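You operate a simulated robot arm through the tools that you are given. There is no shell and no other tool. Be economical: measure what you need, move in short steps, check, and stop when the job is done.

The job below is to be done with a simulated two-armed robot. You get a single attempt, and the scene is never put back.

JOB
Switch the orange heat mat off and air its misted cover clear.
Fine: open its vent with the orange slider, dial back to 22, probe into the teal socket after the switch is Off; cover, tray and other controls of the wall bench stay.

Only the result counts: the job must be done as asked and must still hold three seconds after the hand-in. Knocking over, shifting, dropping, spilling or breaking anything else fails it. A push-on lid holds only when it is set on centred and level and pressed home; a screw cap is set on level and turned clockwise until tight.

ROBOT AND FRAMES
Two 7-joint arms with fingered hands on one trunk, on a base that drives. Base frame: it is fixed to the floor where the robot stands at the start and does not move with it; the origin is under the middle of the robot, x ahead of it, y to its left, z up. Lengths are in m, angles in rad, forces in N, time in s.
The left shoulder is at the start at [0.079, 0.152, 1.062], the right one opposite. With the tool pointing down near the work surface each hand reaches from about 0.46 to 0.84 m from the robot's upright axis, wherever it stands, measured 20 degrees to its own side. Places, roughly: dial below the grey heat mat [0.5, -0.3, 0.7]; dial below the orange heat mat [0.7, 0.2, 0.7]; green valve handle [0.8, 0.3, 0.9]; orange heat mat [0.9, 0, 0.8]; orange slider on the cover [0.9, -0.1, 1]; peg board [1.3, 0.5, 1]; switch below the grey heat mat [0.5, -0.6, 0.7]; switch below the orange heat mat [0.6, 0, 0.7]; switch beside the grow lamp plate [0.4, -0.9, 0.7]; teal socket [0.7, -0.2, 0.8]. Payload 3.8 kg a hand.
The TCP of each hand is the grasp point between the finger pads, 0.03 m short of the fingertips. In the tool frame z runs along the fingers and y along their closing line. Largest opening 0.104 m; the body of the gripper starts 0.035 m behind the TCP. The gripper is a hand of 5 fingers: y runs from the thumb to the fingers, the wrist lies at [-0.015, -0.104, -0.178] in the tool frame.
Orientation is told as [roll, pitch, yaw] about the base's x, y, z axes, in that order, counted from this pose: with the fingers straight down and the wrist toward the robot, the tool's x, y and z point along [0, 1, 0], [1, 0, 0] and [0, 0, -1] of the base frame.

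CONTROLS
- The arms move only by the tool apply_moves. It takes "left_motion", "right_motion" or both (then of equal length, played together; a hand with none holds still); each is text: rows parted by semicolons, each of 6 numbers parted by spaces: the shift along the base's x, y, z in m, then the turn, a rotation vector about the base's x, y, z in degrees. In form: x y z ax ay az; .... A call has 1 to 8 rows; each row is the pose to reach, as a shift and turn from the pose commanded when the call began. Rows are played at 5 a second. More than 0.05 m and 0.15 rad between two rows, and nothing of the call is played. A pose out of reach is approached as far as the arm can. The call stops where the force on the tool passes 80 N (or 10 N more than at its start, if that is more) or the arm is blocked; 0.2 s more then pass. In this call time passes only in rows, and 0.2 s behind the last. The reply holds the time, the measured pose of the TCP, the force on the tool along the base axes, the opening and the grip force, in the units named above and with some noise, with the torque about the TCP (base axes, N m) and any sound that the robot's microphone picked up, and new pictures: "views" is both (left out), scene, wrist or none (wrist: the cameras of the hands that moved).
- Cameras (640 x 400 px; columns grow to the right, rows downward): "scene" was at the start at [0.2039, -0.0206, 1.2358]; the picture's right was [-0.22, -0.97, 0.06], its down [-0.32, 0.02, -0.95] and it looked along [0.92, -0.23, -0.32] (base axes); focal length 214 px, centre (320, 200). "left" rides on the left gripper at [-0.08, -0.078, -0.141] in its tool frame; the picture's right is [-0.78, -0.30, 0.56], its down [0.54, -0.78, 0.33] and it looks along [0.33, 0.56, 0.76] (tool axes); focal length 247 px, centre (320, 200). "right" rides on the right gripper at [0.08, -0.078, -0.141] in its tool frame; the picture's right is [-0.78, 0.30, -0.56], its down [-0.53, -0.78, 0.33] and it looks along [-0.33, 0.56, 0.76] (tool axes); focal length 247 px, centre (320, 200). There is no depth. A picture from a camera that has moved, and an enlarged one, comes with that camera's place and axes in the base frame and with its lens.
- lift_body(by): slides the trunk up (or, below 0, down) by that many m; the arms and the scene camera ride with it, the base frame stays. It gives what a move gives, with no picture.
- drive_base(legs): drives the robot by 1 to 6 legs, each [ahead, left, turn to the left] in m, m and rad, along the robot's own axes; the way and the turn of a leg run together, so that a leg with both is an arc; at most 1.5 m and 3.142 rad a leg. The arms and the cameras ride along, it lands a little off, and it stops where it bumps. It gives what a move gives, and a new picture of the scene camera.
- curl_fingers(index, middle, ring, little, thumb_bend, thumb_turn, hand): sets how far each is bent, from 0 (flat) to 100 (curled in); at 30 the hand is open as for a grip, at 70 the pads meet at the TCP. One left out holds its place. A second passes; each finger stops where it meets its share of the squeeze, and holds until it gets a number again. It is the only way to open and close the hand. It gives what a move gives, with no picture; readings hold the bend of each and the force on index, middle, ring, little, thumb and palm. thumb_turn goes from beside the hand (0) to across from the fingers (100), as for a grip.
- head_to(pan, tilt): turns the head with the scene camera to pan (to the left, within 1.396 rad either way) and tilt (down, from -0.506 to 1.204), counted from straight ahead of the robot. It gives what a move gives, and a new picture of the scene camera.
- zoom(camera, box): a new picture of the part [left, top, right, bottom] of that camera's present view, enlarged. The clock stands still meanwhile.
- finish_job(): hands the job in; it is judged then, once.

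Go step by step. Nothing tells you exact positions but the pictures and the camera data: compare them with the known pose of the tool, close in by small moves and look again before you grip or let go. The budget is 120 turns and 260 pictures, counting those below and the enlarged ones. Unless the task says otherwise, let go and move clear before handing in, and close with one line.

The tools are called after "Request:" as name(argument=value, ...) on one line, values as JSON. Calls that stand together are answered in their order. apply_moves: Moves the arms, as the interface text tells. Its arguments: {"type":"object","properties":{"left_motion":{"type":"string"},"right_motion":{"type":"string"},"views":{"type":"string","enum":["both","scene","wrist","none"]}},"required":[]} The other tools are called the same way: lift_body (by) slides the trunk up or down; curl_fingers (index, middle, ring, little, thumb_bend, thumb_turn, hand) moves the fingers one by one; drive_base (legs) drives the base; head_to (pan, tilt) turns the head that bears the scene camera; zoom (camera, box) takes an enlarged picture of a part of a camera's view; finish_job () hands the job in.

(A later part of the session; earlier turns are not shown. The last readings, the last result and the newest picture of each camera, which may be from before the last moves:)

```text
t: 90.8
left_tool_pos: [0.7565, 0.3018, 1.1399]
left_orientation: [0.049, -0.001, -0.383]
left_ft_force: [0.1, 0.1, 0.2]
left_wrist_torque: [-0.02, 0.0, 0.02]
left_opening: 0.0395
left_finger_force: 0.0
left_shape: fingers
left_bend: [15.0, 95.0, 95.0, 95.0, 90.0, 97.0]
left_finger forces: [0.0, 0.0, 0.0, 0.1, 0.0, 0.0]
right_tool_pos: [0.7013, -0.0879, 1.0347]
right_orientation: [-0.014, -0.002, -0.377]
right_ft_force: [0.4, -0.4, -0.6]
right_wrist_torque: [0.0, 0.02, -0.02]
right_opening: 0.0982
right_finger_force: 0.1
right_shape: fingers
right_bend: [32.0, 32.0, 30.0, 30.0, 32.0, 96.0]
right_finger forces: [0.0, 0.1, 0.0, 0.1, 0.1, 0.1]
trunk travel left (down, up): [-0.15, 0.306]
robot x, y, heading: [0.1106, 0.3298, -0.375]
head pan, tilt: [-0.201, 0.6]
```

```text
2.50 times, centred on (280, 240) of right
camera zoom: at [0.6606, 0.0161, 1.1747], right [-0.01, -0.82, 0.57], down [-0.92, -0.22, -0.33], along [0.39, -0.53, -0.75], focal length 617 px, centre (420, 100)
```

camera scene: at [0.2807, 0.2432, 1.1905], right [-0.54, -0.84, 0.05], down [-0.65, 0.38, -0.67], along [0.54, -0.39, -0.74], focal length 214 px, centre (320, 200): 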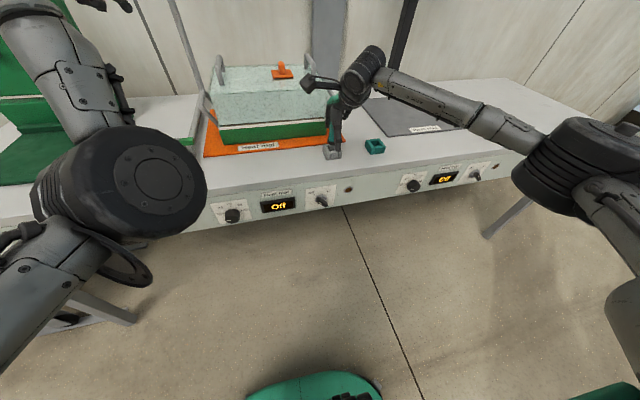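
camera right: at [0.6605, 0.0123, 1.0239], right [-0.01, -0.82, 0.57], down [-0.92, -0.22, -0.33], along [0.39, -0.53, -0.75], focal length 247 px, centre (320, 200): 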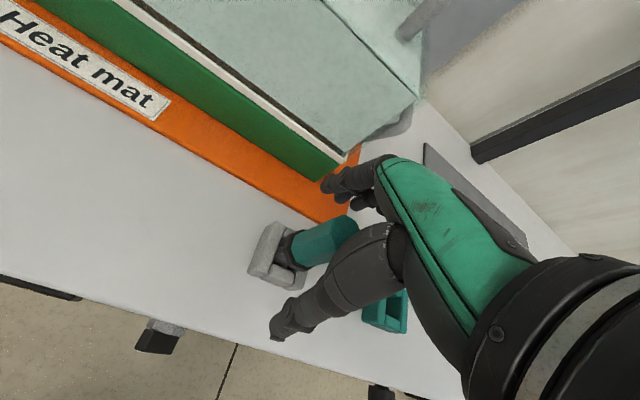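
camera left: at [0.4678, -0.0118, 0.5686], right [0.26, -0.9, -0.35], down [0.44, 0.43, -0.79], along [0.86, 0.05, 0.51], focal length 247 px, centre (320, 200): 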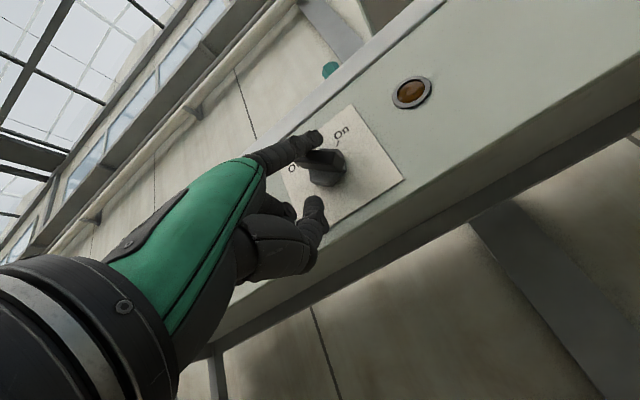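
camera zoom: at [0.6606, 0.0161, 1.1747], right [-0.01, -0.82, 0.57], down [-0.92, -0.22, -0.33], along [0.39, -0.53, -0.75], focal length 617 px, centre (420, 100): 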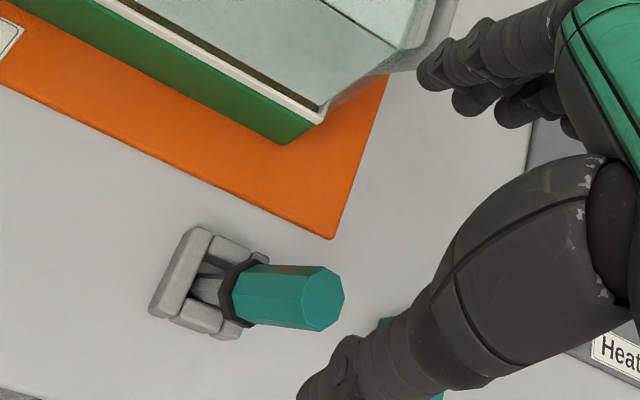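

The probe leans 20° straight to the right: top (0.688, -0.120, 0.902), collar (0.693, -0.101, 0.848). I tilt the hand to match and line up along the probe's axis.

Request:
apply_moves(right_motion="-0.008 -0.024 0 6.2 -2.4 0; -0.016 -0.048 -0.005 12.4 -4.9 0; -0.0237 -0.0727 -0.0127 18.6 -7.3 0; -0.0237 -0.0727 -0.0127 18.6 -7.3 0")

Request:
zoom(camera="right", box=[180, 120, 420, 320])

```text
t: 91.8
left_tool_pos: [0.7584, 0.3023, 1.1385]
left_orientation: [0.047, -0.002, -0.384]
left_ft_force: [-0.2, 0.9, -0.5]
left_wrist_torque: [-0.02, 0.0, 0.01]
left_opening: 0.0396
left_finger_force: 0.2
left_shape: fingers
left_bend: [15.0, 95.0, 95.0, 95.0, 90.0, 97.0]
left_finger forces: [0.0, 0.0, 0.0, 0.0, 0.0, 0.0]
right_tool_pos: [0.6776, -0.1615, 1.0217]
right_orientation: [0.336, -0.005, -0.378]
right_ft_force: [-0.1, 0.7, -0.1]
right_wrist_torque: [-0.02, -0.01, -0.01]
right_opening: 0.0979
right_finger_force: 0.0
right_shape: fingers
right_bend: [32.0, 32.0, 30.0, 30.0, 32.0, 96.0]
right_finger forces: [0.0, 0.0, 0.0, 0.1, 0.1, 0.0]
trunk travel left (down, up): [-0.15, 0.306]
robot x, y, heading: [0.1117, 0.3307, -0.373]
head pan, tilt: [-0.201, 0.6]
camera scene: at [0.2804, 0.2443, 1.1907], right [-0.54, -0.84, 0.05], down [-0.64, 0.37, -0.67], along [0.54, -0.39, -0.74], focal length 214 px, centre (320, 200)
camera right: at [0.6175, -0.1064, 1.1809], right [-0.06, -0.96, 0.27], down [-0.87, -0.08, -0.49], along [0.49, -0.27, -0.83], focal length 247 px, centre (320, 200)
```

scene: 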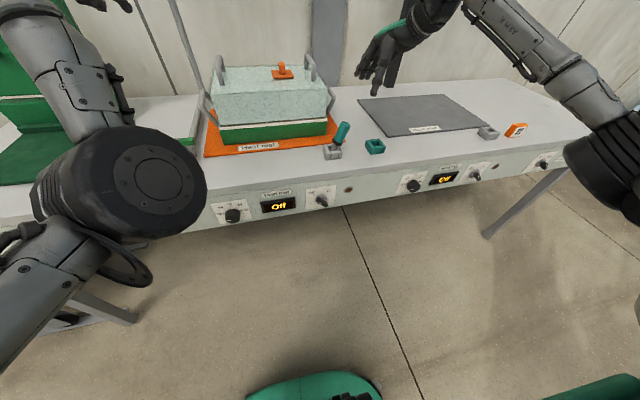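
right: 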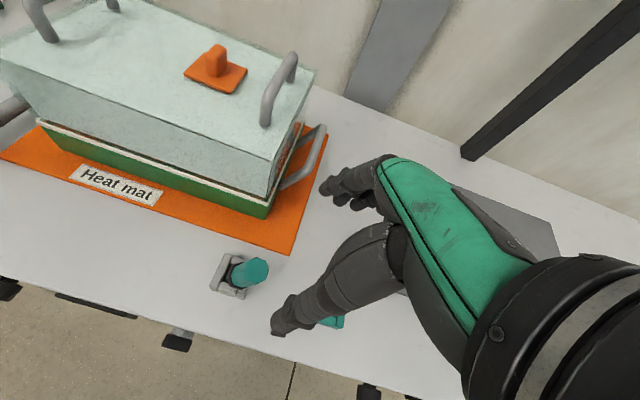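

```text
2.00 times, centred on (300, 220) of right
camera zoom: at [0.6175, -0.1064, 1.1809], right [-0.06, -0.96, 0.27], down [-0.87, -0.08, -0.49], along [0.49, -0.27, -0.83], focal length 494 px, centre (360, 160)
```

zoom: 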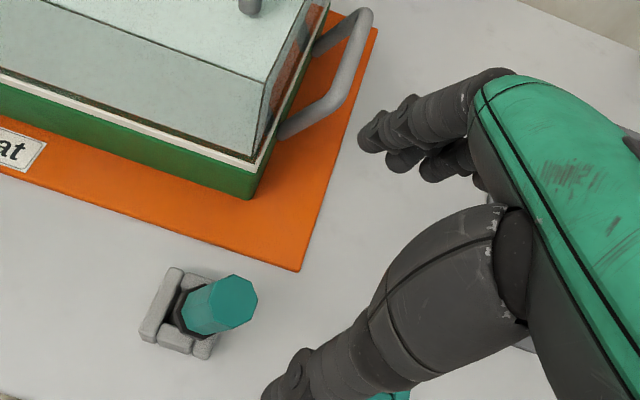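

Alignment confirmed. Descending along the probe's axis.

Request:
apply_moves(right_motion="0.0034 0.013 -0.038 0 0 0; 0.0068 0.026 -0.076 0 0 0; 0.01 0.039 -0.113 0 0 0; 0.0122 0.049 -0.141 0 0 0", views="wrist")

Request:
zoom(camera="right", box=[200, 100, 440, 300])

Request:
zoom(camera="scene", box=[290, 100, 390, 170])

```text
t: 92.8
left_tool_pos: [0.7587, 0.3009, 1.1391]
left_orientation: [0.048, -0.002, -0.383]
left_ft_force: [1.1, 0.4, -0.5]
left_wrist_torque: [-0.01, -0.01, 0.01]
left_opening: 0.0394
left_finger_force: 0.1
left_shape: fingers
left_bend: [15.0, 95.0, 95.0, 95.0, 90.0, 97.0]
left_finger forces: [0.0, 0.0, 0.0, 0.0, 0.0, 0.0]
right_tool_pos: [0.6917, -0.1128, 0.8784]
right_orientation: [0.336, -0.004, -0.378]
right_ft_force: [0.7, -0.3, -0.2]
right_wrist_torque: [0.0, 0.01, 0.01]
right_opening: 0.0979
right_finger_force: 0.1
right_shape: fingers
right_bend: [32.0, 32.0, 30.0, 30.0, 32.0, 96.0]
right_finger forces: [0.1, 0.0, 0.0, 0.0, 0.1, 0.0]
trunk travel left (down, up): [-0.15, 0.306]
robot x, y, heading: [0.112, 0.3319, -0.379]
head pan, tilt: [-0.201, 0.6]
camera right: at [0.6304, -0.0568, 1.0392], right [-0.06, -0.96, 0.27], down [-0.87, -0.08, -0.49], along [0.49, -0.27, -0.83], focal length 247 px, centre (320, 200)
```

right: 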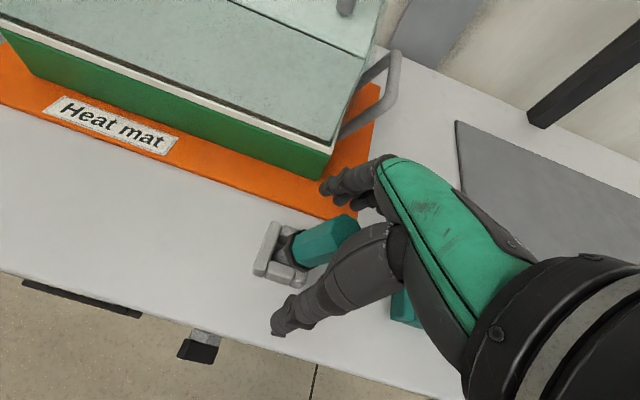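

```text
2.00 times, centred on (320, 200) of right
camera zoom: at [0.6304, -0.0568, 1.0392], right [-0.06, -0.96, 0.27], down [-0.87, -0.08, -0.49], along [0.49, -0.27, -0.83], focal length 494 px, centre (320, 200)
```

zoom: 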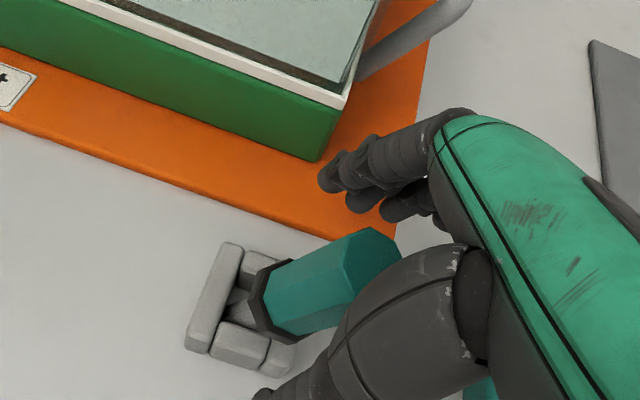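

```text
5.71 times, centred on (340, 135) of scene
camera zoom: at [0.2806, 0.2435, 1.1905], right [-0.54, -0.84, 0.05], down [-0.65, 0.38, -0.67], along [0.54, -0.39, -0.74], focal length 1226 px, centre (206, 571)
```

zoom: 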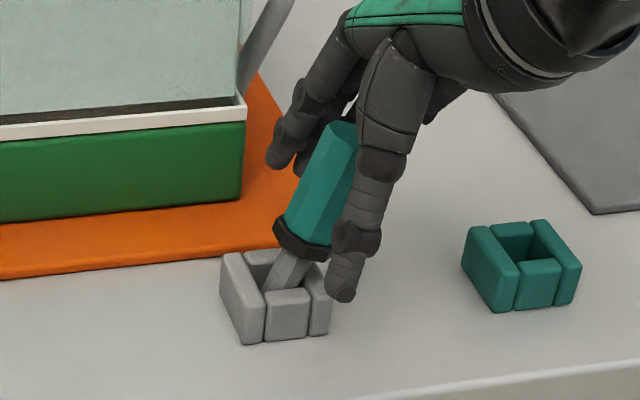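

Same relation as the good dial grip; closing firmly without shifting.

Request:
curl_fingers(hand="right", index=60, middle=60, thumb_bend=60)

Request:
curl_fingers(hand="right", index=72, middle=68, thumb_bend=70)

Request:
zoom(camera="right", box=[200, 100, 440, 300])

Request:
zoom(camera="scene", box=[290, 100, 390, 170])

```text
t: 93.8
left_tool_pos: [0.7576, 0.3006, 1.1386]
left_orientation: [0.049, -0.003, -0.385]
left_ft_force: [0.3, -0.8, 1.0]
left_wrist_torque: [-0.03, 0.01, -0.04]
left_opening: 0.0392
left_finger_force: 0.0
left_shape: fingers
left_bend: [15.0, 95.0, 95.0, 95.0, 90.0, 97.0]
left_finger forces: [0.0, 0.0, 0.0, 0.0, 0.1, 0.0]
right_tool_pos: [0.6921, -0.1118, 0.8796]
right_orientation: [0.335, -0.002, -0.379]
right_ft_force: [-0.1, -0.3, 1.2]
right_wrist_torque: [0.03, -0.01, 0.0]
right_opening: 0.0285
right_finger_force: 0.7
right_shape: fingers
right_bend: [59.0, 60.0, 30.0, 30.0, 59.0, 99.0]
right_finger forces: [0.3, 0.1, 0.0, 0.0, 0.5, 0.1]
trunk travel left (down, up): [-0.15, 0.306]
robot x, y, heading: [0.1085, 0.3297, -0.376]
head pan, tilt: [-0.201, 0.6]
```

```text
t: 94.8
left_tool_pos: [0.758, 0.3022, 1.1382]
left_orientation: [0.047, -0.002, -0.385]
left_ft_force: [0.1, 0.2, 0.6]
left_wrist_torque: [-0.01, 0.0, -0.01]
left_opening: 0.0393
left_finger_force: 0.0
left_shape: fingers
left_bend: [15.0, 95.0, 95.0, 95.0, 90.0, 97.0]
left_finger forces: [0.1, 0.0, 0.0, 0.1, 0.0, 0.0]
right_tool_pos: [0.6913, -0.112, 0.8804]
right_orientation: [0.336, -0.004, -0.379]
right_ft_force: [1.6, -2.9, 2.1]
right_wrist_torque: [-0.03, -0.06, -0.04]
right_opening: 0.022
right_finger_force: 8.4
right_shape: fingers
right_bend: [62.0, 66.0, 30.0, 30.0, 61.0, 100.0]
right_finger forces: [7.4, 3.1, 0.0, 0.0, 8.1, 0.0]
trunk travel left (down, up): [-0.15, 0.306]
robot x, y, heading: [0.1094, 0.3267, -0.375]
head pan, tilt: [-0.201, 0.6]
```

```text
2.00 times, centred on (320, 200) of right
camera zoom: at [0.63, -0.0571, 1.0402], right [-0.07, -0.96, 0.27], down [-0.87, -0.08, -0.49], along [0.49, -0.27, -0.83], focal length 494 px, centre (320, 200)
```

zoom: 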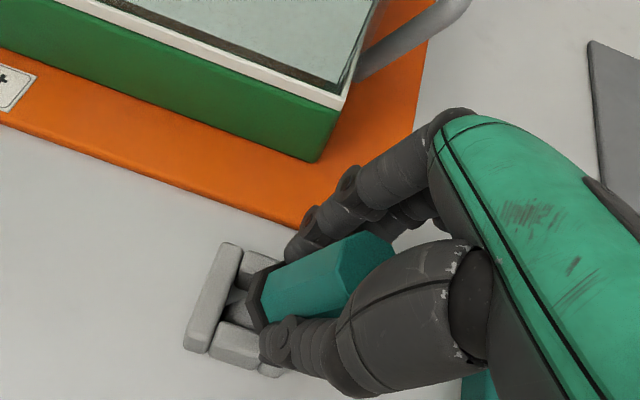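

```text
5.71 times, centred on (340, 135) of scene
camera zoom: at [0.2802, 0.2437, 1.1906], right [-0.54, -0.84, 0.05], down [-0.64, 0.38, -0.67], along [0.54, -0.39, -0.74], focal length 1226 px, centre (206, 571)
```

zoom: 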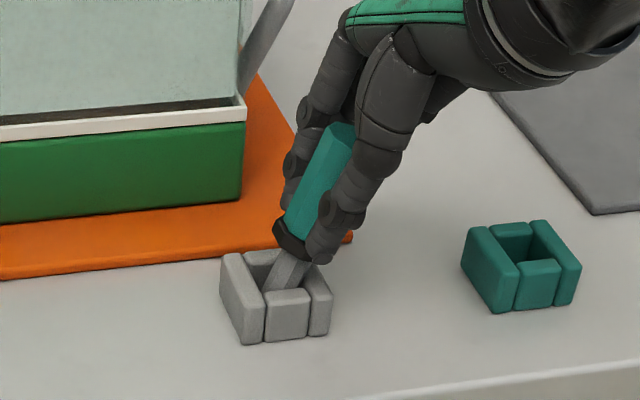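

A balanced 8 N grip. I lift along the probe's axis, then tilt it upright.

Request:
curl_fingers(hand="right", index=80, middle=72, thumb_bend=78)

Request:
apply_moves(right_motion="-0.002 -0.007 0.02 0 0 0; -0.004 -0.014 0.04 0 0 0; -0.006 -0.021 0.061 0 0 0; -0.008 -0.03 0.088 0 0 0; -0.01 -0.035 0.105 0 0 0")

Request:
zoom(camera="scene", box=[290, 80, 390, 170])

```text
t: 95.8
left_tool_pos: [0.7572, 0.3018, 1.1385]
left_orientation: [0.049, -0.003, -0.384]
left_ft_force: [0.2, 0.2, 0.5]
left_wrist_torque: [-0.03, -0.01, -0.01]
left_opening: 0.0395
left_finger_force: 0.1
left_shape: fingers
left_bend: [15.0, 95.0, 95.0, 95.0, 90.0, 97.0]
left_finger forces: [0.1, 0.1, 0.0, 0.1, 0.0, 0.1]
right_tool_pos: [0.6906, -0.112, 0.8798]
right_orientation: [0.334, -0.004, -0.378]
right_ft_force: [0.4, -1.0, 1.4]
right_wrist_torque: [-0.08, -0.03, -0.04]
right_opening: 0.0216
right_finger_force: 16.1
right_shape: fingers
right_bend: [60.0, 65.0, 30.0, 30.0, 65.0, 99.0]
right_finger forces: [8.7, 8.2, 0.0, 0.0, 15.3, 0.0]
trunk travel left (down, up): [-0.15, 0.306]
robot x, y, heading: [0.1082, 0.3335, -0.375]
head pan, tilt: [-0.201, 0.6]
```

```text
t: 97.0
left_tool_pos: [0.7586, 0.3014, 1.138]
left_orientation: [0.048, -0.003, -0.385]
left_ft_force: [0.4, -0.1, -0.2]
left_wrist_torque: [0.01, 0.03, -0.01]
left_opening: 0.0395
left_finger_force: 0.0
left_shape: fingers
left_bend: [15.0, 95.0, 95.0, 95.0, 90.0, 97.0]
left_finger forces: [0.0, 0.0, 0.0, 0.1, 0.1, 0.0]
right_tool_pos: [0.682, -0.1474, 0.9845]
right_orientation: [0.336, -0.002, -0.378]
right_ft_force: [0.0, 1.2, 0.4]
right_wrist_torque: [-0.03, 0.0, 0.02]
right_opening: 0.0215
right_finger_force: 15.5
right_shape: fingers
right_bend: [60.0, 65.0, 30.0, 30.0, 66.0, 99.0]
right_finger forces: [9.4, 6.3, 0.0, 0.1, 15.2, 0.1]
trunk travel left (down, up): [-0.15, 0.306]
robot x, y, heading: [0.1073, 0.3338, -0.377]
head pan, tilt: [-0.201, 0.6]
camera scene: at [0.2802, 0.2437, 1.1906], right [-0.54, -0.84, 0.05], down [-0.64, 0.38, -0.67], along [0.54, -0.39, -0.74], focal length 214 px, centre (320, 200)
camera right: at [0.6207, -0.0925, 1.1445], right [-0.06, -0.96, 0.27], down [-0.87, -0.08, -0.49], along [0.49, -0.27, -0.83], focal length 247 px, centre (320, 200)
```

scene: 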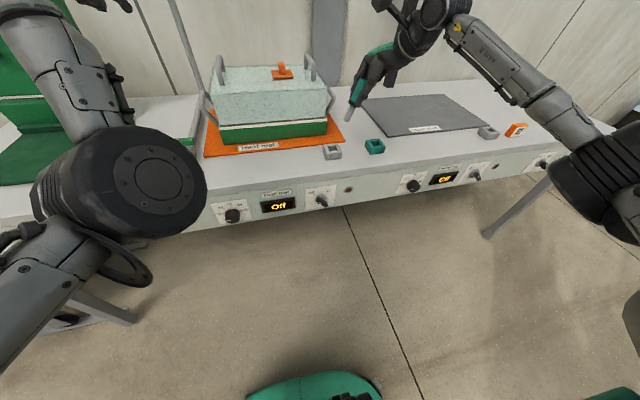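
right: 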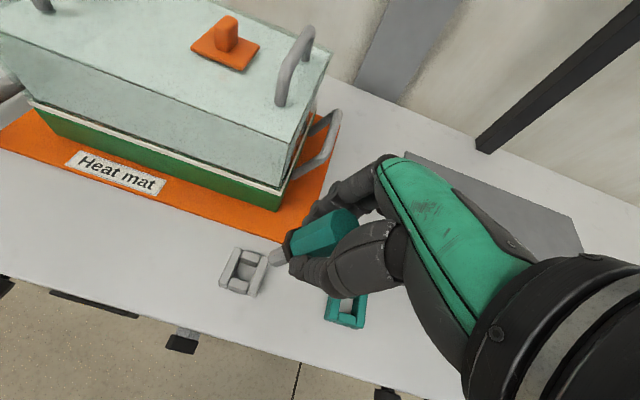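

```text
4.44 times, centred on (340, 125) of scene
camera zoom: at [0.2802, 0.2437, 1.1906], right [-0.54, -0.84, 0.05], down [-0.64, 0.38, -0.67], along [0.54, -0.39, -0.74], focal length 953 px, centre (231, 533)
```

zoom: 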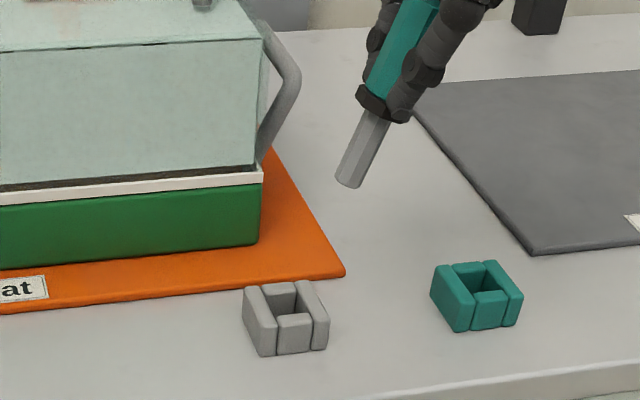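

Probe is free. The sockets' tops are near z 0.825; holder centre (0.702, -0.092) checks out, and the teal socket comes to ≈ (0.658, -0.228). I stand the probe upright and move over the socket.

Request:
apply_moves(right_motion="-0.006 -0.02 0.01 -5 2 0; -0.012 -0.04 0.01 -10 4 0; -0.018 -0.06 0.01 -15 5.9 0; -0.024 -0.081 0.01 -18.6 7.3 0; -0.024 -0.081 0.005 -18.6 7.3 0")

Request:
zoom(camera="scene", box=[320, 80, 420, 160])

Request:
zoom(camera="right", box=[180, 160, 420, 340])

```text
t: 98.2
left_tool_pos: [0.7588, 0.3031, 1.1388]
left_orientation: [0.05, -0.003, -0.385]
left_ft_force: [-0.2, -0.3, 0.2]
left_wrist_torque: [-0.01, 0.0, -0.01]
left_opening: 0.0392
left_finger_force: 0.0
left_shape: fingers
left_bend: [15.0, 95.0, 95.0, 95.0, 90.0, 97.0]
left_finger forces: [0.0, 0.1, 0.0, 0.0, 0.0, 0.0]
right_tool_pos: [0.6591, -0.2294, 0.989]
right_orientation: [-0.016, -0.004, -0.377]
right_ft_force: [0.1, 0.1, 0.1]
right_wrist_torque: [0.0, 0.02, -0.02]
right_opening: 0.0212
right_finger_force: 15.2
right_shape: fingers
right_bend: [60.0, 65.0, 30.0, 30.0, 66.0, 99.0]
right_finger forces: [9.5, 6.1, 0.0, 0.0, 15.0, 0.1]
trunk travel left (down, up): [-0.15, 0.306]
robot x, y, heading: [0.1107, 0.3247, -0.376]
head pan, tilt: [-0.201, 0.6]
camera scene: at [0.2805, 0.2436, 1.1905], right [-0.54, -0.84, 0.05], down [-0.65, 0.38, -0.67], along [0.54, -0.39, -0.74], focal length 214 px, centre (320, 200)
camera right: at [0.6162, -0.1248, 1.13], right [-0.01, -0.82, 0.57], down [-0.92, -0.22, -0.33], along [0.39, -0.53, -0.75], focal length 247 px, centre (320, 200)
```

scene: 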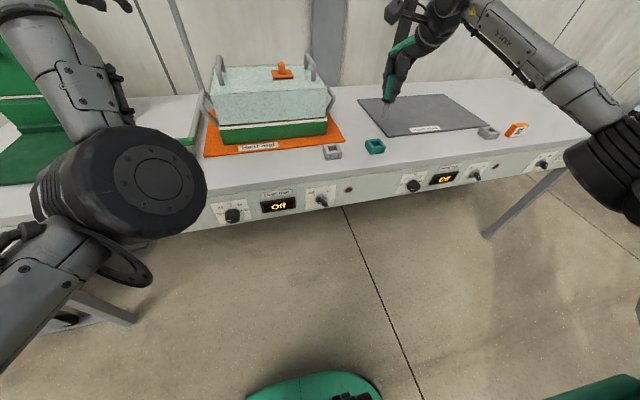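
right: 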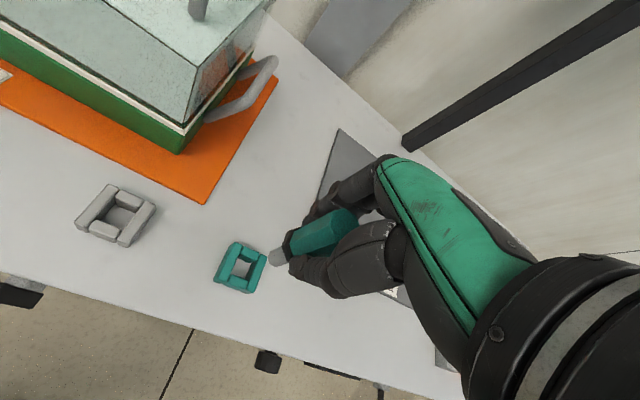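

```text
5.00 times, centred on (370, 120) of scene
camera zoom: at [0.2805, 0.2436, 1.1905], right [-0.54, -0.84, 0.05], down [-0.65, 0.38, -0.67], along [0.54, -0.39, -0.74], focal length 1072 px, centre (70, 600)
```

zoom: 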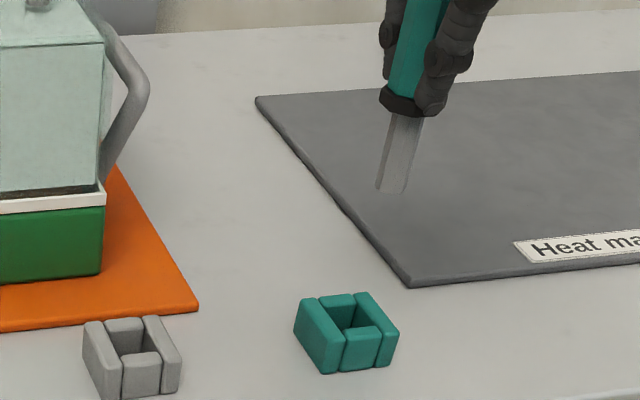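

```text
2.22 times, centred on (300, 250) of right
camera zoom: at [0.6162, -0.1248, 1.13], right [-0.01, -0.82, 0.57], down [-0.92, -0.22, -0.33], along [0.39, -0.53, -0.75], focal length 549 px, centre (364, 89)
```

zoom: 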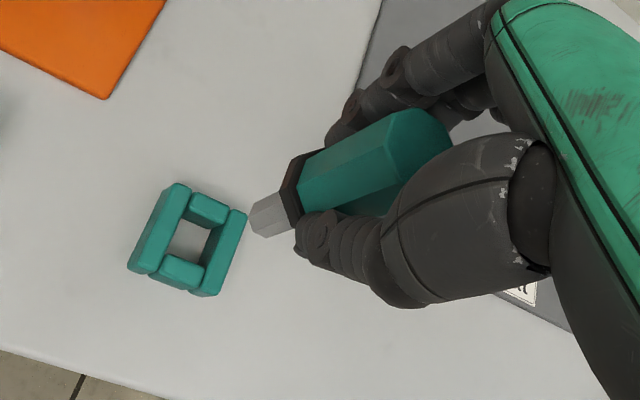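

Probe tip is directly below the TCP at (0.6595, -0.230, 0.907); the socket centre is ≈ (0.6585, -0.2245, 0.828). I shift 5 mm and lower to just above it.

Request:
apply_moves(right_motion="-0.001 0.005 -0.02 0 0 0; -0.001 0.005 -0.045 0 0 0; -0.001 0.005 -0.068 0 0 0", views="none")

Request:
zoom(camera="scene", box=[340, 110, 410, 160])

Request:
zoom(camera="right", box=[200, 180, 360, 320])

```text
t: 99.0
left_tool_pos: [0.7586, 0.3012, 1.1388]
left_orientation: [0.049, -0.003, -0.385]
left_ft_force: [0.1, 0.4, 0.4]
left_wrist_torque: [0.04, 0.05, -0.03]
left_opening: 0.0392
left_finger_force: 0.1
left_shape: fingers
left_bend: [15.0, 95.0, 95.0, 95.0, 90.0, 97.0]
left_finger forces: [0.0, 0.1, 0.1, 0.0, 0.0, 0.1]
right_tool_pos: [0.6554, -0.2236, 0.9229]
right_orientation: [-0.013, -0.003, -0.379]
right_ft_force: [-0.1, -0.5, -1.0]
right_wrist_torque: [-0.01, 0.0, -0.01]
right_opening: 0.0213
right_finger_force: 15.6
right_shape: fingers
right_bend: [60.0, 65.0, 30.0, 30.0, 66.0, 99.0]
right_finger forces: [9.5, 6.1, 0.0, 0.0, 15.0, 0.0]
trunk travel left (down, up): [-0.15, 0.306]
robot x, y, heading: [0.1111, 0.3293, -0.369]
head pan, tilt: [-0.201, 0.6]
```

```text
8.00 times, centred on (375, 135) of scene
camera zoom: at [0.2805, 0.2434, 1.1905], right [-0.54, -0.84, 0.05], down [-0.65, 0.38, -0.67], along [0.54, -0.39, -0.74], focal length 1716 px, centre (-120, 720)
```

zoom: 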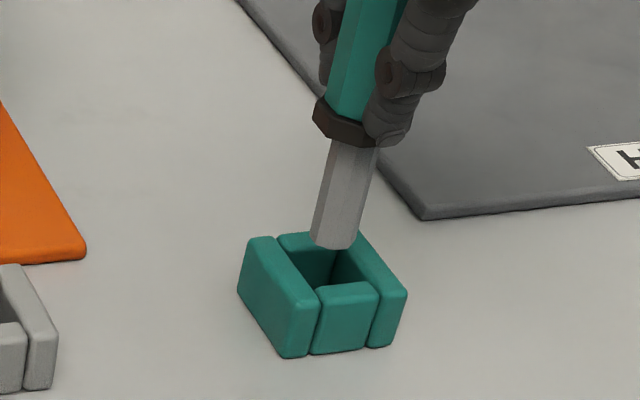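

```text
2.86 times, centred on (280, 250) of right
camera zoom: at [0.6148, -0.1184, 1.0617], right [-0.01, -0.82, 0.57], down [-0.92, -0.22, -0.33], along [0.39, -0.53, -0.75], focal length 706 px, centre (434, 57)
```

zoom: 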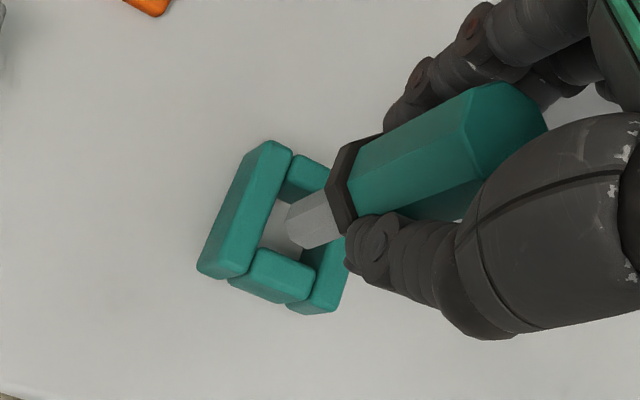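

Both views say the tip needs ~4.5 mm toward -y. I correct and check again slightly lower.

Request:
apply_moves(right_motion="0.001 -0.0045 0 0 0 0; 0.001 -0.0045 -0.008 0 0 0", views="none")

Request:
zoom(camera="scene", box=[340, 110, 410, 160])

Request:
zoom(camera="right", box=[200, 180, 360, 320])

```text
t: 99.6
left_tool_pos: [0.759, 0.3017, 1.1379]
left_orientation: [0.049, -0.004, -0.385]
left_ft_force: [-1.3, 0.1, 0.4]
left_wrist_torque: [0.03, -0.02, 0.02]
left_opening: 0.0393
left_finger_force: 0.1
left_shape: fingers
left_bend: [15.0, 95.0, 95.0, 95.0, 90.0, 97.0]
left_finger forces: [0.1, 0.0, 0.0, 0.0, 0.1, 0.0]
right_tool_pos: [0.6579, -0.2285, 0.915]
right_orientation: [-0.014, -0.003, -0.377]
right_ft_force: [-1.4, -0.4, -1.0]
right_wrist_torque: [0.02, 0.02, -0.01]
right_opening: 0.0216
right_finger_force: 15.1
right_shape: fingers
right_bend: [60.0, 65.0, 30.0, 30.0, 66.0, 99.0]
right_finger forces: [9.5, 6.2, 0.0, 0.0, 15.0, 0.0]
trunk travel left (down, up): [-0.15, 0.306]
robot x, y, heading: [0.1101, 0.3305, -0.371]
head pan, tilt: [-0.201, 0.6]
```

```text
8.00 times, centred on (375, 135) of scene
camera zoom: at [0.2805, 0.2435, 1.1905], right [-0.54, -0.84, 0.05], down [-0.65, 0.38, -0.67], along [0.54, -0.39, -0.74], focal length 1716 px, centre (-120, 720)
```

zoom: 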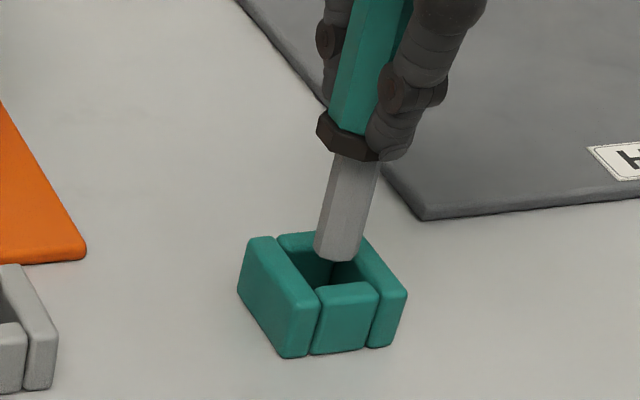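

```text
2.86 times, centred on (280, 250) of right
camera zoom: at [0.6162, -0.1237, 1.0543], right [-0.01, -0.82, 0.57], down [-0.92, -0.22, -0.33], along [0.39, -0.53, -0.75], focal length 706 px, centre (434, 57)
```

zoom: 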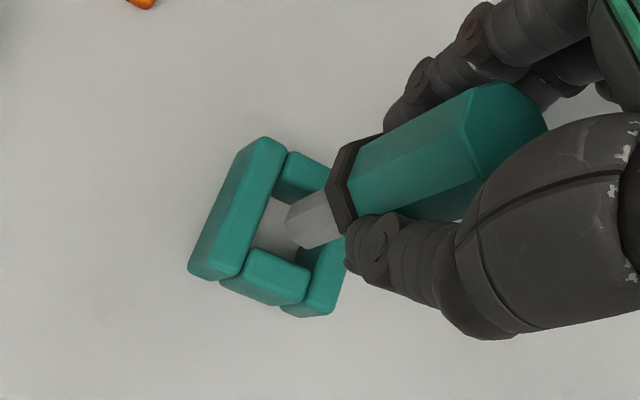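

Centred in both views. Lowering the probe into the socket, watching force.

Request:
apply_moves(right_motion="0 0 -0.008 0 0 0; 0 0 -0.016 0 0 0; 0 0 -0.024 0 0 0; 0 0 -0.031 0 0 0; 0 0 -0.036 0 0 0", views="none")

Request:
zoom(camera="scene", box=[340, 110, 410, 160])

Request:
zoom(camera="right", box=[200, 180, 360, 320])

```text
t: 100.8
left_tool_pos: [0.7567, 0.3026, 1.14]
left_orientation: [0.049, -0.005, -0.384]
left_ft_force: [1.1, -0.2, -1.4]
left_wrist_torque: [-0.03, 0.0, -0.03]
left_opening: 0.0393
left_finger_force: 0.1
left_shape: fingers
left_bend: [15.0, 95.0, 95.0, 95.0, 90.0, 97.0]
left_finger forces: [0.0, 0.1, 0.0, 0.0, 0.0, 0.0]
right_tool_pos: [0.6574, -0.2276, 0.8823]
right_orientation: [-0.014, -0.009, -0.378]
right_ft_force: [-1.8, 0.0, 10.1]
right_wrist_torque: [-0.02, -0.04, 0.03]
right_opening: 0.0214
right_finger_force: 18.5
right_shape: fingers
right_bend: [60.0, 65.0, 30.0, 30.0, 66.0, 99.0]
right_finger forces: [10.3, 8.4, 0.1, 0.1, 18.3, 0.0]
trunk travel left (down, up): [-0.15, 0.306]
robot x, y, heading: [0.1114, 0.3317, -0.371]
head pan, tilt: [-0.201, 0.6]
```

```text
8.00 times, centred on (375, 135) of scene
camera zoom: at [0.2785, 0.2449, 1.1913], right [-0.54, -0.84, 0.05], down [-0.64, 0.37, -0.67], along [0.54, -0.39, -0.74], focal length 1716 px, centre (-120, 720)
```

zoom: 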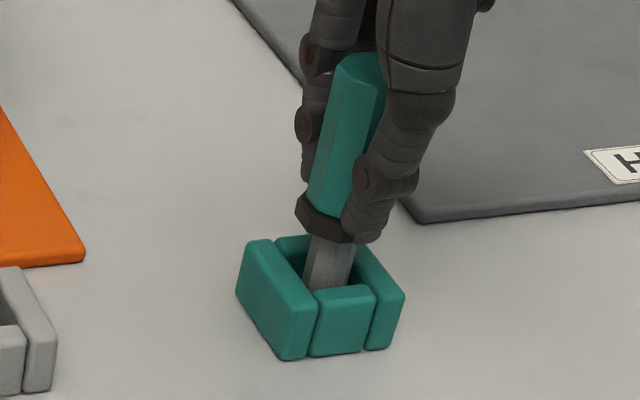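

```text
2.86 times, centred on (280, 250) of right
camera zoom: at [0.6145, -0.123, 1.022], right [-0.01, -0.82, 0.57], down [-0.92, -0.22, -0.33], along [0.4, -0.53, -0.75], focal length 706 px, centre (434, 57)
```

zoom: 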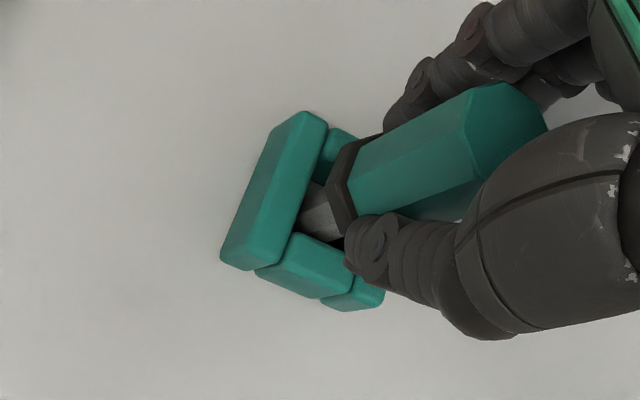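

The probe has bottomed in the socket (10 N). I relieve the push and open gently.

Request:
apply_moves(right_motion="0 0 0.003 0 0 0", views="none")

Request:
curl_fingers(hand="right", index=56, middle=57, thumb_bend=59)

Request:
curl_fingers(hand="right", index=30, middle=30, thumb_bend=30)

Request:
zoom(camera="scene", box=[340, 110, 410, 160])

Request:
zoom(camera="right", box=[200, 140, 440, 320])

```text
t: 101.2
left_tool_pos: [0.7567, 0.3024, 1.1392]
left_orientation: [0.048, -0.005, -0.386]
left_ft_force: [-0.2, 0.0, 0.4]
left_wrist_torque: [-0.03, -0.02, -0.01]
left_opening: 0.0391
left_finger_force: 0.1
left_shape: fingers
left_bend: [15.0, 95.0, 95.0, 95.0, 90.0, 97.0]
left_finger forces: [0.0, 0.0, 0.1, 0.1, 0.0, 0.0]
right_tool_pos: [0.6565, -0.2284, 0.8827]
right_orientation: [-0.014, -0.005, -0.376]
right_ft_force: [0.1, 0.0, 7.7]
right_wrist_torque: [-0.03, -0.08, -0.01]
right_opening: 0.0216
right_finger_force: 18.9
right_shape: fingers
right_bend: [60.0, 65.0, 30.0, 30.0, 66.0, 99.0]
right_finger forces: [10.4, 7.8, 0.0, 0.1, 17.7, 0.0]
trunk travel left (down, up): [-0.15, 0.306]
robot x, y, heading: [0.1119, 0.3329, -0.38]
head pan, tilt: [-0.201, 0.6]
```

```text
t: 102.2
left_tool_pos: [0.7574, 0.3023, 1.1384]
left_orientation: [0.049, -0.004, -0.385]
left_ft_force: [-0.1, 0.1, -0.4]
left_wrist_torque: [0.02, 0.03, 0.0]
left_opening: 0.0394
left_finger_force: 0.0
left_shape: fingers
left_bend: [15.0, 95.0, 95.0, 95.0, 90.0, 97.0]
left_finger forces: [0.0, 0.1, 0.0, 0.1, 0.0, 0.1]
right_tool_pos: [0.6575, -0.2276, 0.8821]
right_orientation: [-0.013, -0.001, -0.377]
right_ft_force: [0.8, -0.4, -0.2]
right_wrist_torque: [0.01, 0.0, -0.02]
right_opening: 0.033
right_finger_force: 0.1
right_shape: fingers
right_bend: [56.0, 56.0, 30.0, 30.0, 59.0, 99.0]
right_finger forces: [0.1, 0.0, 0.0, 0.0, 0.0, 0.1]
trunk travel left (down, up): [-0.15, 0.306]
robot x, y, heading: [0.1095, 0.3298, -0.383]
head pan, tilt: [-0.201, 0.6]
```

```text
t: 103.2
left_tool_pos: [0.7581, 0.3016, 1.1381]
left_orientation: [0.048, -0.005, -0.383]
left_ft_force: [-0.5, -0.2, 0.8]
left_wrist_torque: [0.01, -0.02, 0.0]
left_opening: 0.0396
left_finger_force: 0.0
left_shape: fingers
left_bend: [15.0, 95.0, 95.0, 95.0, 90.0, 97.0]
left_finger forces: [0.0, 0.0, 0.0, 0.0, 0.1, 0.0]
right_tool_pos: [0.6586, -0.228, 0.8818]
right_orientation: [-0.011, -0.004, -0.377]
right_ft_force: [-0.4, -0.7, 0.5]
right_wrist_torque: [0.04, 0.0, 0.0]
right_opening: 0.1026
right_finger_force: 0.1
right_shape: fingers
right_bend: [30.0, 30.0, 30.0, 30.0, 30.0, 96.0]
right_finger forces: [0.1, 0.1, 0.1, 0.0, 0.0, 0.0]
trunk travel left (down, up): [-0.15, 0.306]
robot x, y, heading: [0.1093, 0.3306, -0.376]
head pan, tilt: [-0.201, 0.6]
```

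```text
8.00 times, centred on (375, 135) of scene
camera zoom: at [0.2803, 0.2437, 1.1906], right [-0.54, -0.84, 0.05], down [-0.64, 0.38, -0.67], along [0.54, -0.39, -0.74], focal length 1716 px, centre (-120, 720)
```

zoom: 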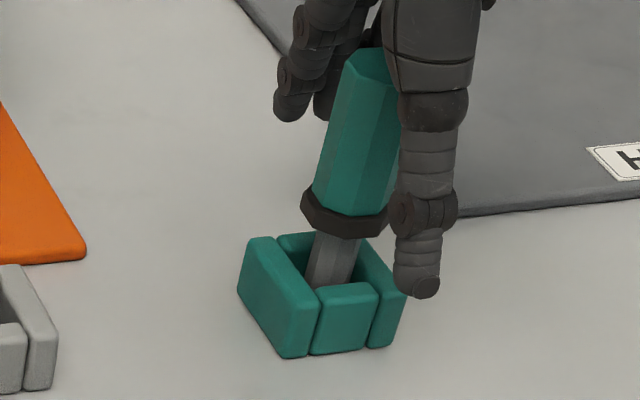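

```text
2.22 times, centred on (320, 230) of right
camera zoom: at [0.6161, -0.124, 1.0214], right [-0.01, -0.82, 0.57], down [-0.92, -0.22, -0.33], along [0.39, -0.53, -0.75], focal length 549 px, centre (320, 133)
```

zoom: 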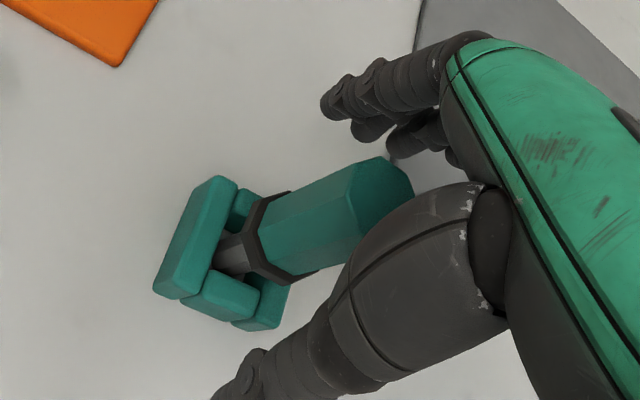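

The probe stands upright in the teal socket. I raise the right hand straight up and study the slider.

Request:
apply_moves(right_motion="0 0 0.045 0 0 0; 0 0 0.09 0 0 0; 0 0 0.135 0 0 0; 0 0 0.18 0 0 0; 0 0 0.225 0 0 0; 0 0.02 0.26 0 0 0", views="wrist")

Request:
zoom(camera="scene", box=[250, 50, 330, 110])

Request:
zoom(camera="scene", box=[330, 90, 410, 160])

Request:
zoom(camera="right", box=[0, 0, 260, 160])

```text
t: 104.6
left_tool_pos: [0.7575, 0.3031, 1.1387]
left_orientation: [0.048, -0.003, -0.385]
left_ft_force: [0.3, 0.3, 0.2]
left_wrist_torque: [0.02, -0.03, -0.02]
left_opening: 0.0396
left_finger_force: 0.1
left_shape: fingers
left_bend: [15.0, 95.0, 95.0, 95.0, 90.0, 97.0]
left_finger forces: [0.0, 0.1, 0.1, 0.0, 0.1, 0.0]
right_tool_pos: [0.6564, -0.2059, 1.1422]
right_orientation: [-0.017, -0.002, -0.378]
right_ft_force: [0.2, -0.1, -0.3]
right_wrist_torque: [0.01, -0.01, 0.02]
right_opening: 0.1029
right_finger_force: 0.0
right_shape: fingers
right_bend: [30.0, 30.0, 30.0, 30.0, 30.0, 96.0]
right_finger forces: [0.0, 0.0, 0.0, 0.1, 0.1, 0.0]
trunk travel left (down, up): [-0.15, 0.306]
robot x, y, heading: [0.1135, 0.3305, -0.374]
head pan, tilt: [-0.201, 0.6]
camera right: at [0.6151, -0.1023, 1.2822], right [-0.01, -0.82, 0.57], down [-0.92, -0.22, -0.33], along [0.39, -0.53, -0.75], focal length 247 px, centre (320, 200)
```

right: 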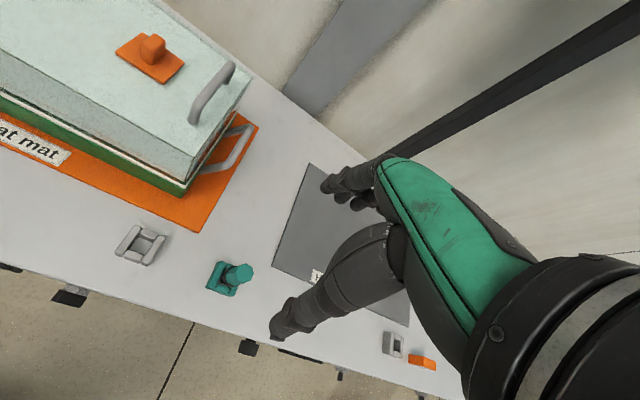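

```text
6.67 times, centred on (290, 80) of scene
camera zoom: at [0.28, 0.245, 1.1908], right [-0.54, -0.84, 0.05], down [-0.64, 0.37, -0.67], along [0.54, -0.39, -0.74], focal length 1430 px, centre (520, 1000)
```

zoom: 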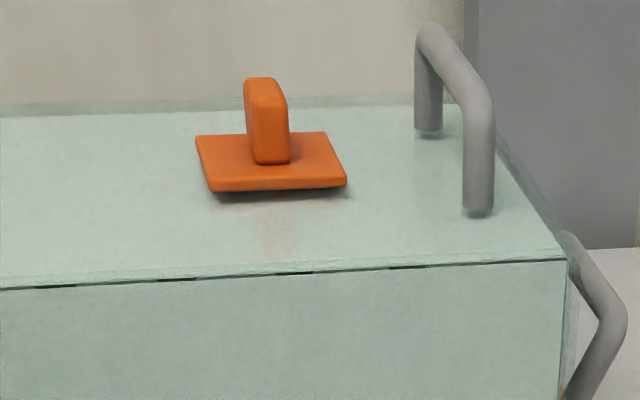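

```text
5.71 times, centred on (370, 125) of scene
camera zoom: at [0.28, 0.245, 1.1908], right [-0.54, -0.84, 0.05], down [-0.64, 0.37, -0.67], along [0.54, -0.39, -0.74], focal length 1226 px, centre (34, 629)
```

zoom: 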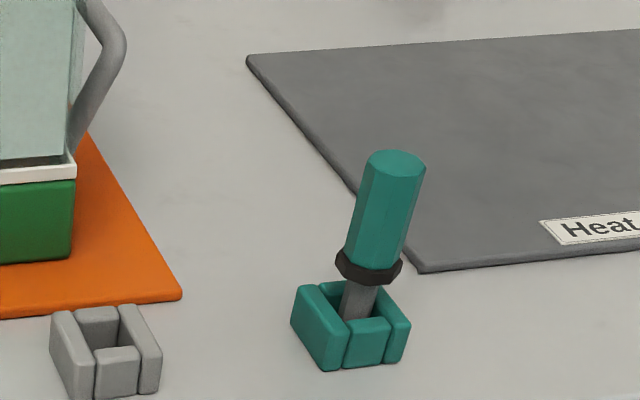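

```text
2.46 times, centred on (130, 80) of right
camera zoom: at [0.6151, -0.1023, 1.2822], right [-0.01, -0.82, 0.57], down [-0.92, -0.22, -0.33], along [0.39, -0.53, -0.75], focal length 608 px, centre (788, 495)
```

zoom: 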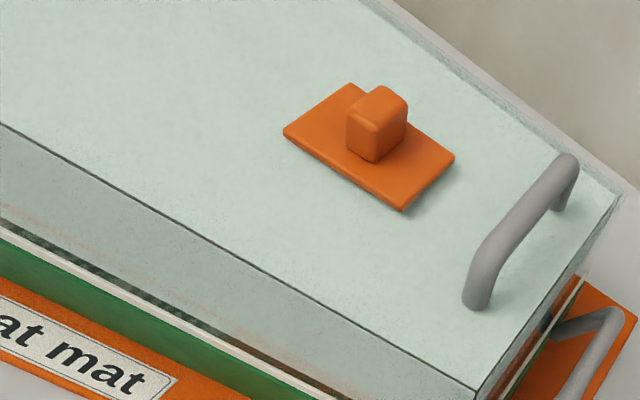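

The probe is fine. For the slider I'll use the left hand (its other fingers point away from the cover handle): shift base right and a little forward, and shape the left hand.

Request:
curl_fingers(hand="left", index=36, middle=36, ring=95, little=95, thumb_bend=36)

Request:
drive_base(legs=[[0, -0.27, 0], [0.1, 0, 0]])

Request:
head_to(pan=0.25, tilt=0.35)

```text
t: 105.6
left_tool_pos: [0.7592, 0.3018, 1.1386]
left_orientation: [0.05, -0.002, -0.384]
left_ft_force: [-0.9, 0.0, 0.2]
left_wrist_torque: [-0.01, 0.04, 0.01]
left_opening: 0.0881
left_finger_force: 0.1
left_shape: fingers
left_bend: [36.0, 36.0, 95.0, 95.0, 36.0, 97.0]
left_finger forces: [0.1, 0.0, 0.0, 0.0, 0.0, 0.0]
right_tool_pos: [0.6573, -0.2085, 1.1411]
right_orientation: [-0.015, -0.003, -0.376]
right_ft_force: [0.2, -1.0, -0.1]
right_wrist_torque: [0.03, -0.02, -0.01]
right_opening: 0.103
right_finger_force: 0.0
right_shape: fingers
right_bend: [30.0, 30.0, 30.0, 30.0, 30.0, 96.0]
right_finger forces: [0.1, 0.0, 0.0, 0.0, 0.1, 0.0]
trunk travel left (down, up): [-0.15, 0.306]
robot x, y, heading: [0.1104, 0.3302, -0.377]
head pan, tilt: [-0.201, 0.6]
```

```text
t: 108.2
left_tool_pos: [0.7518, 0.0122, 1.1381]
left_orientation: [0.049, -0.003, -0.386]
left_ft_force: [0.5, 0.7, 0.3]
left_wrist_torque: [0.02, 0.02, -0.02]
left_opening: 0.0881
left_finger_force: 0.0
left_shape: fingers
left_bend: [36.0, 36.0, 95.0, 95.0, 36.0, 97.0]
left_finger forces: [0.1, 0.0, 0.0, 0.0, 0.0, 0.0]
right_tool_pos: [0.6502, -0.4974, 1.1412]
right_orientation: [-0.014, -0.003, -0.379]
right_ft_force: [0.4, 0.7, 0.0]
right_wrist_torque: [0.04, 0.01, -0.01]
right_opening: 0.1033
right_finger_force: 0.0
right_shape: fingers
right_bend: [30.0, 30.0, 30.0, 30.0, 30.0, 96.0]
right_finger forces: [0.0, 0.1, 0.0, 0.1, 0.0, 0.0]
trunk travel left (down, up): [-0.15, 0.306]
robot x, y, heading: [0.1063, 0.0422, -0.376]
head pan, tilt: [-0.201, 0.6]
camera scene: at [0.2751, -0.0444, 1.1907], right [-0.54, -0.84, 0.05], down [-0.64, 0.38, -0.67], along [0.54, -0.39, -0.74], focal length 214 px, centre (320, 200)
```

scene: 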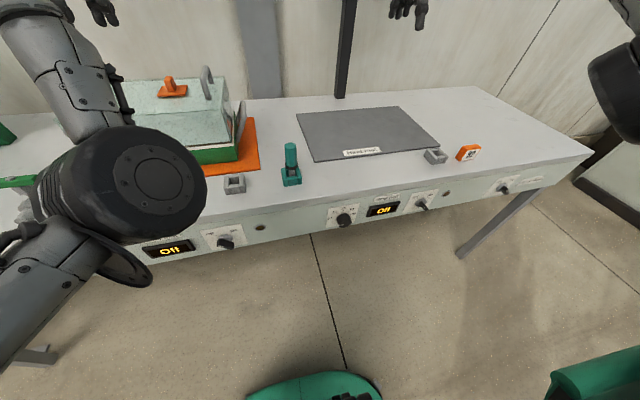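

```text
t: 109.2
left_tool_pos: [0.7526, 0.0133, 1.139]
left_orientation: [0.049, -0.003, -0.386]
left_ft_force: [-0.3, -0.1, 0.6]
left_wrist_torque: [0.02, 0.01, -0.03]
left_opening: 0.0882
left_finger_force: 0.0
left_shape: fingers
left_bend: [36.0, 36.0, 95.0, 95.0, 36.0, 97.0]
left_finger forces: [0.0, 0.0, 0.1, 0.0, 0.0, 0.0]
right_tool_pos: [0.6507, -0.4968, 1.1407]
right_orientation: [-0.016, -0.005, -0.38]
right_ft_force: [-0.5, -0.1, 0.1]
right_wrist_torque: [-0.01, 0.01, -0.01]
right_opening: 0.1032
right_finger_force: 0.0
right_shape: fingers
right_bend: [30.0, 30.0, 30.0, 30.0, 30.0, 96.0]
right_finger forces: [0.0, 0.0, 0.0, 0.1, 0.1, 0.0]
trunk travel left (down, up): [-0.15, 0.306]
robot x, y, heading: [0.1059, 0.0407, -0.381]
head pan, tilt: [0.25, 0.351]
camera scene: at [0.2981, -0.0097, 1.2118], right [-0.14, -0.99, -0.06], down [-0.54, 0.12, -0.83], along [0.83, -0.08, -0.55], focal length 214 px, centre (320, 200)
```

scene: 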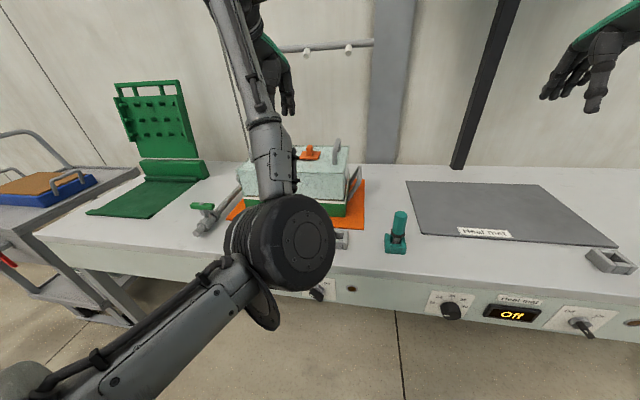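

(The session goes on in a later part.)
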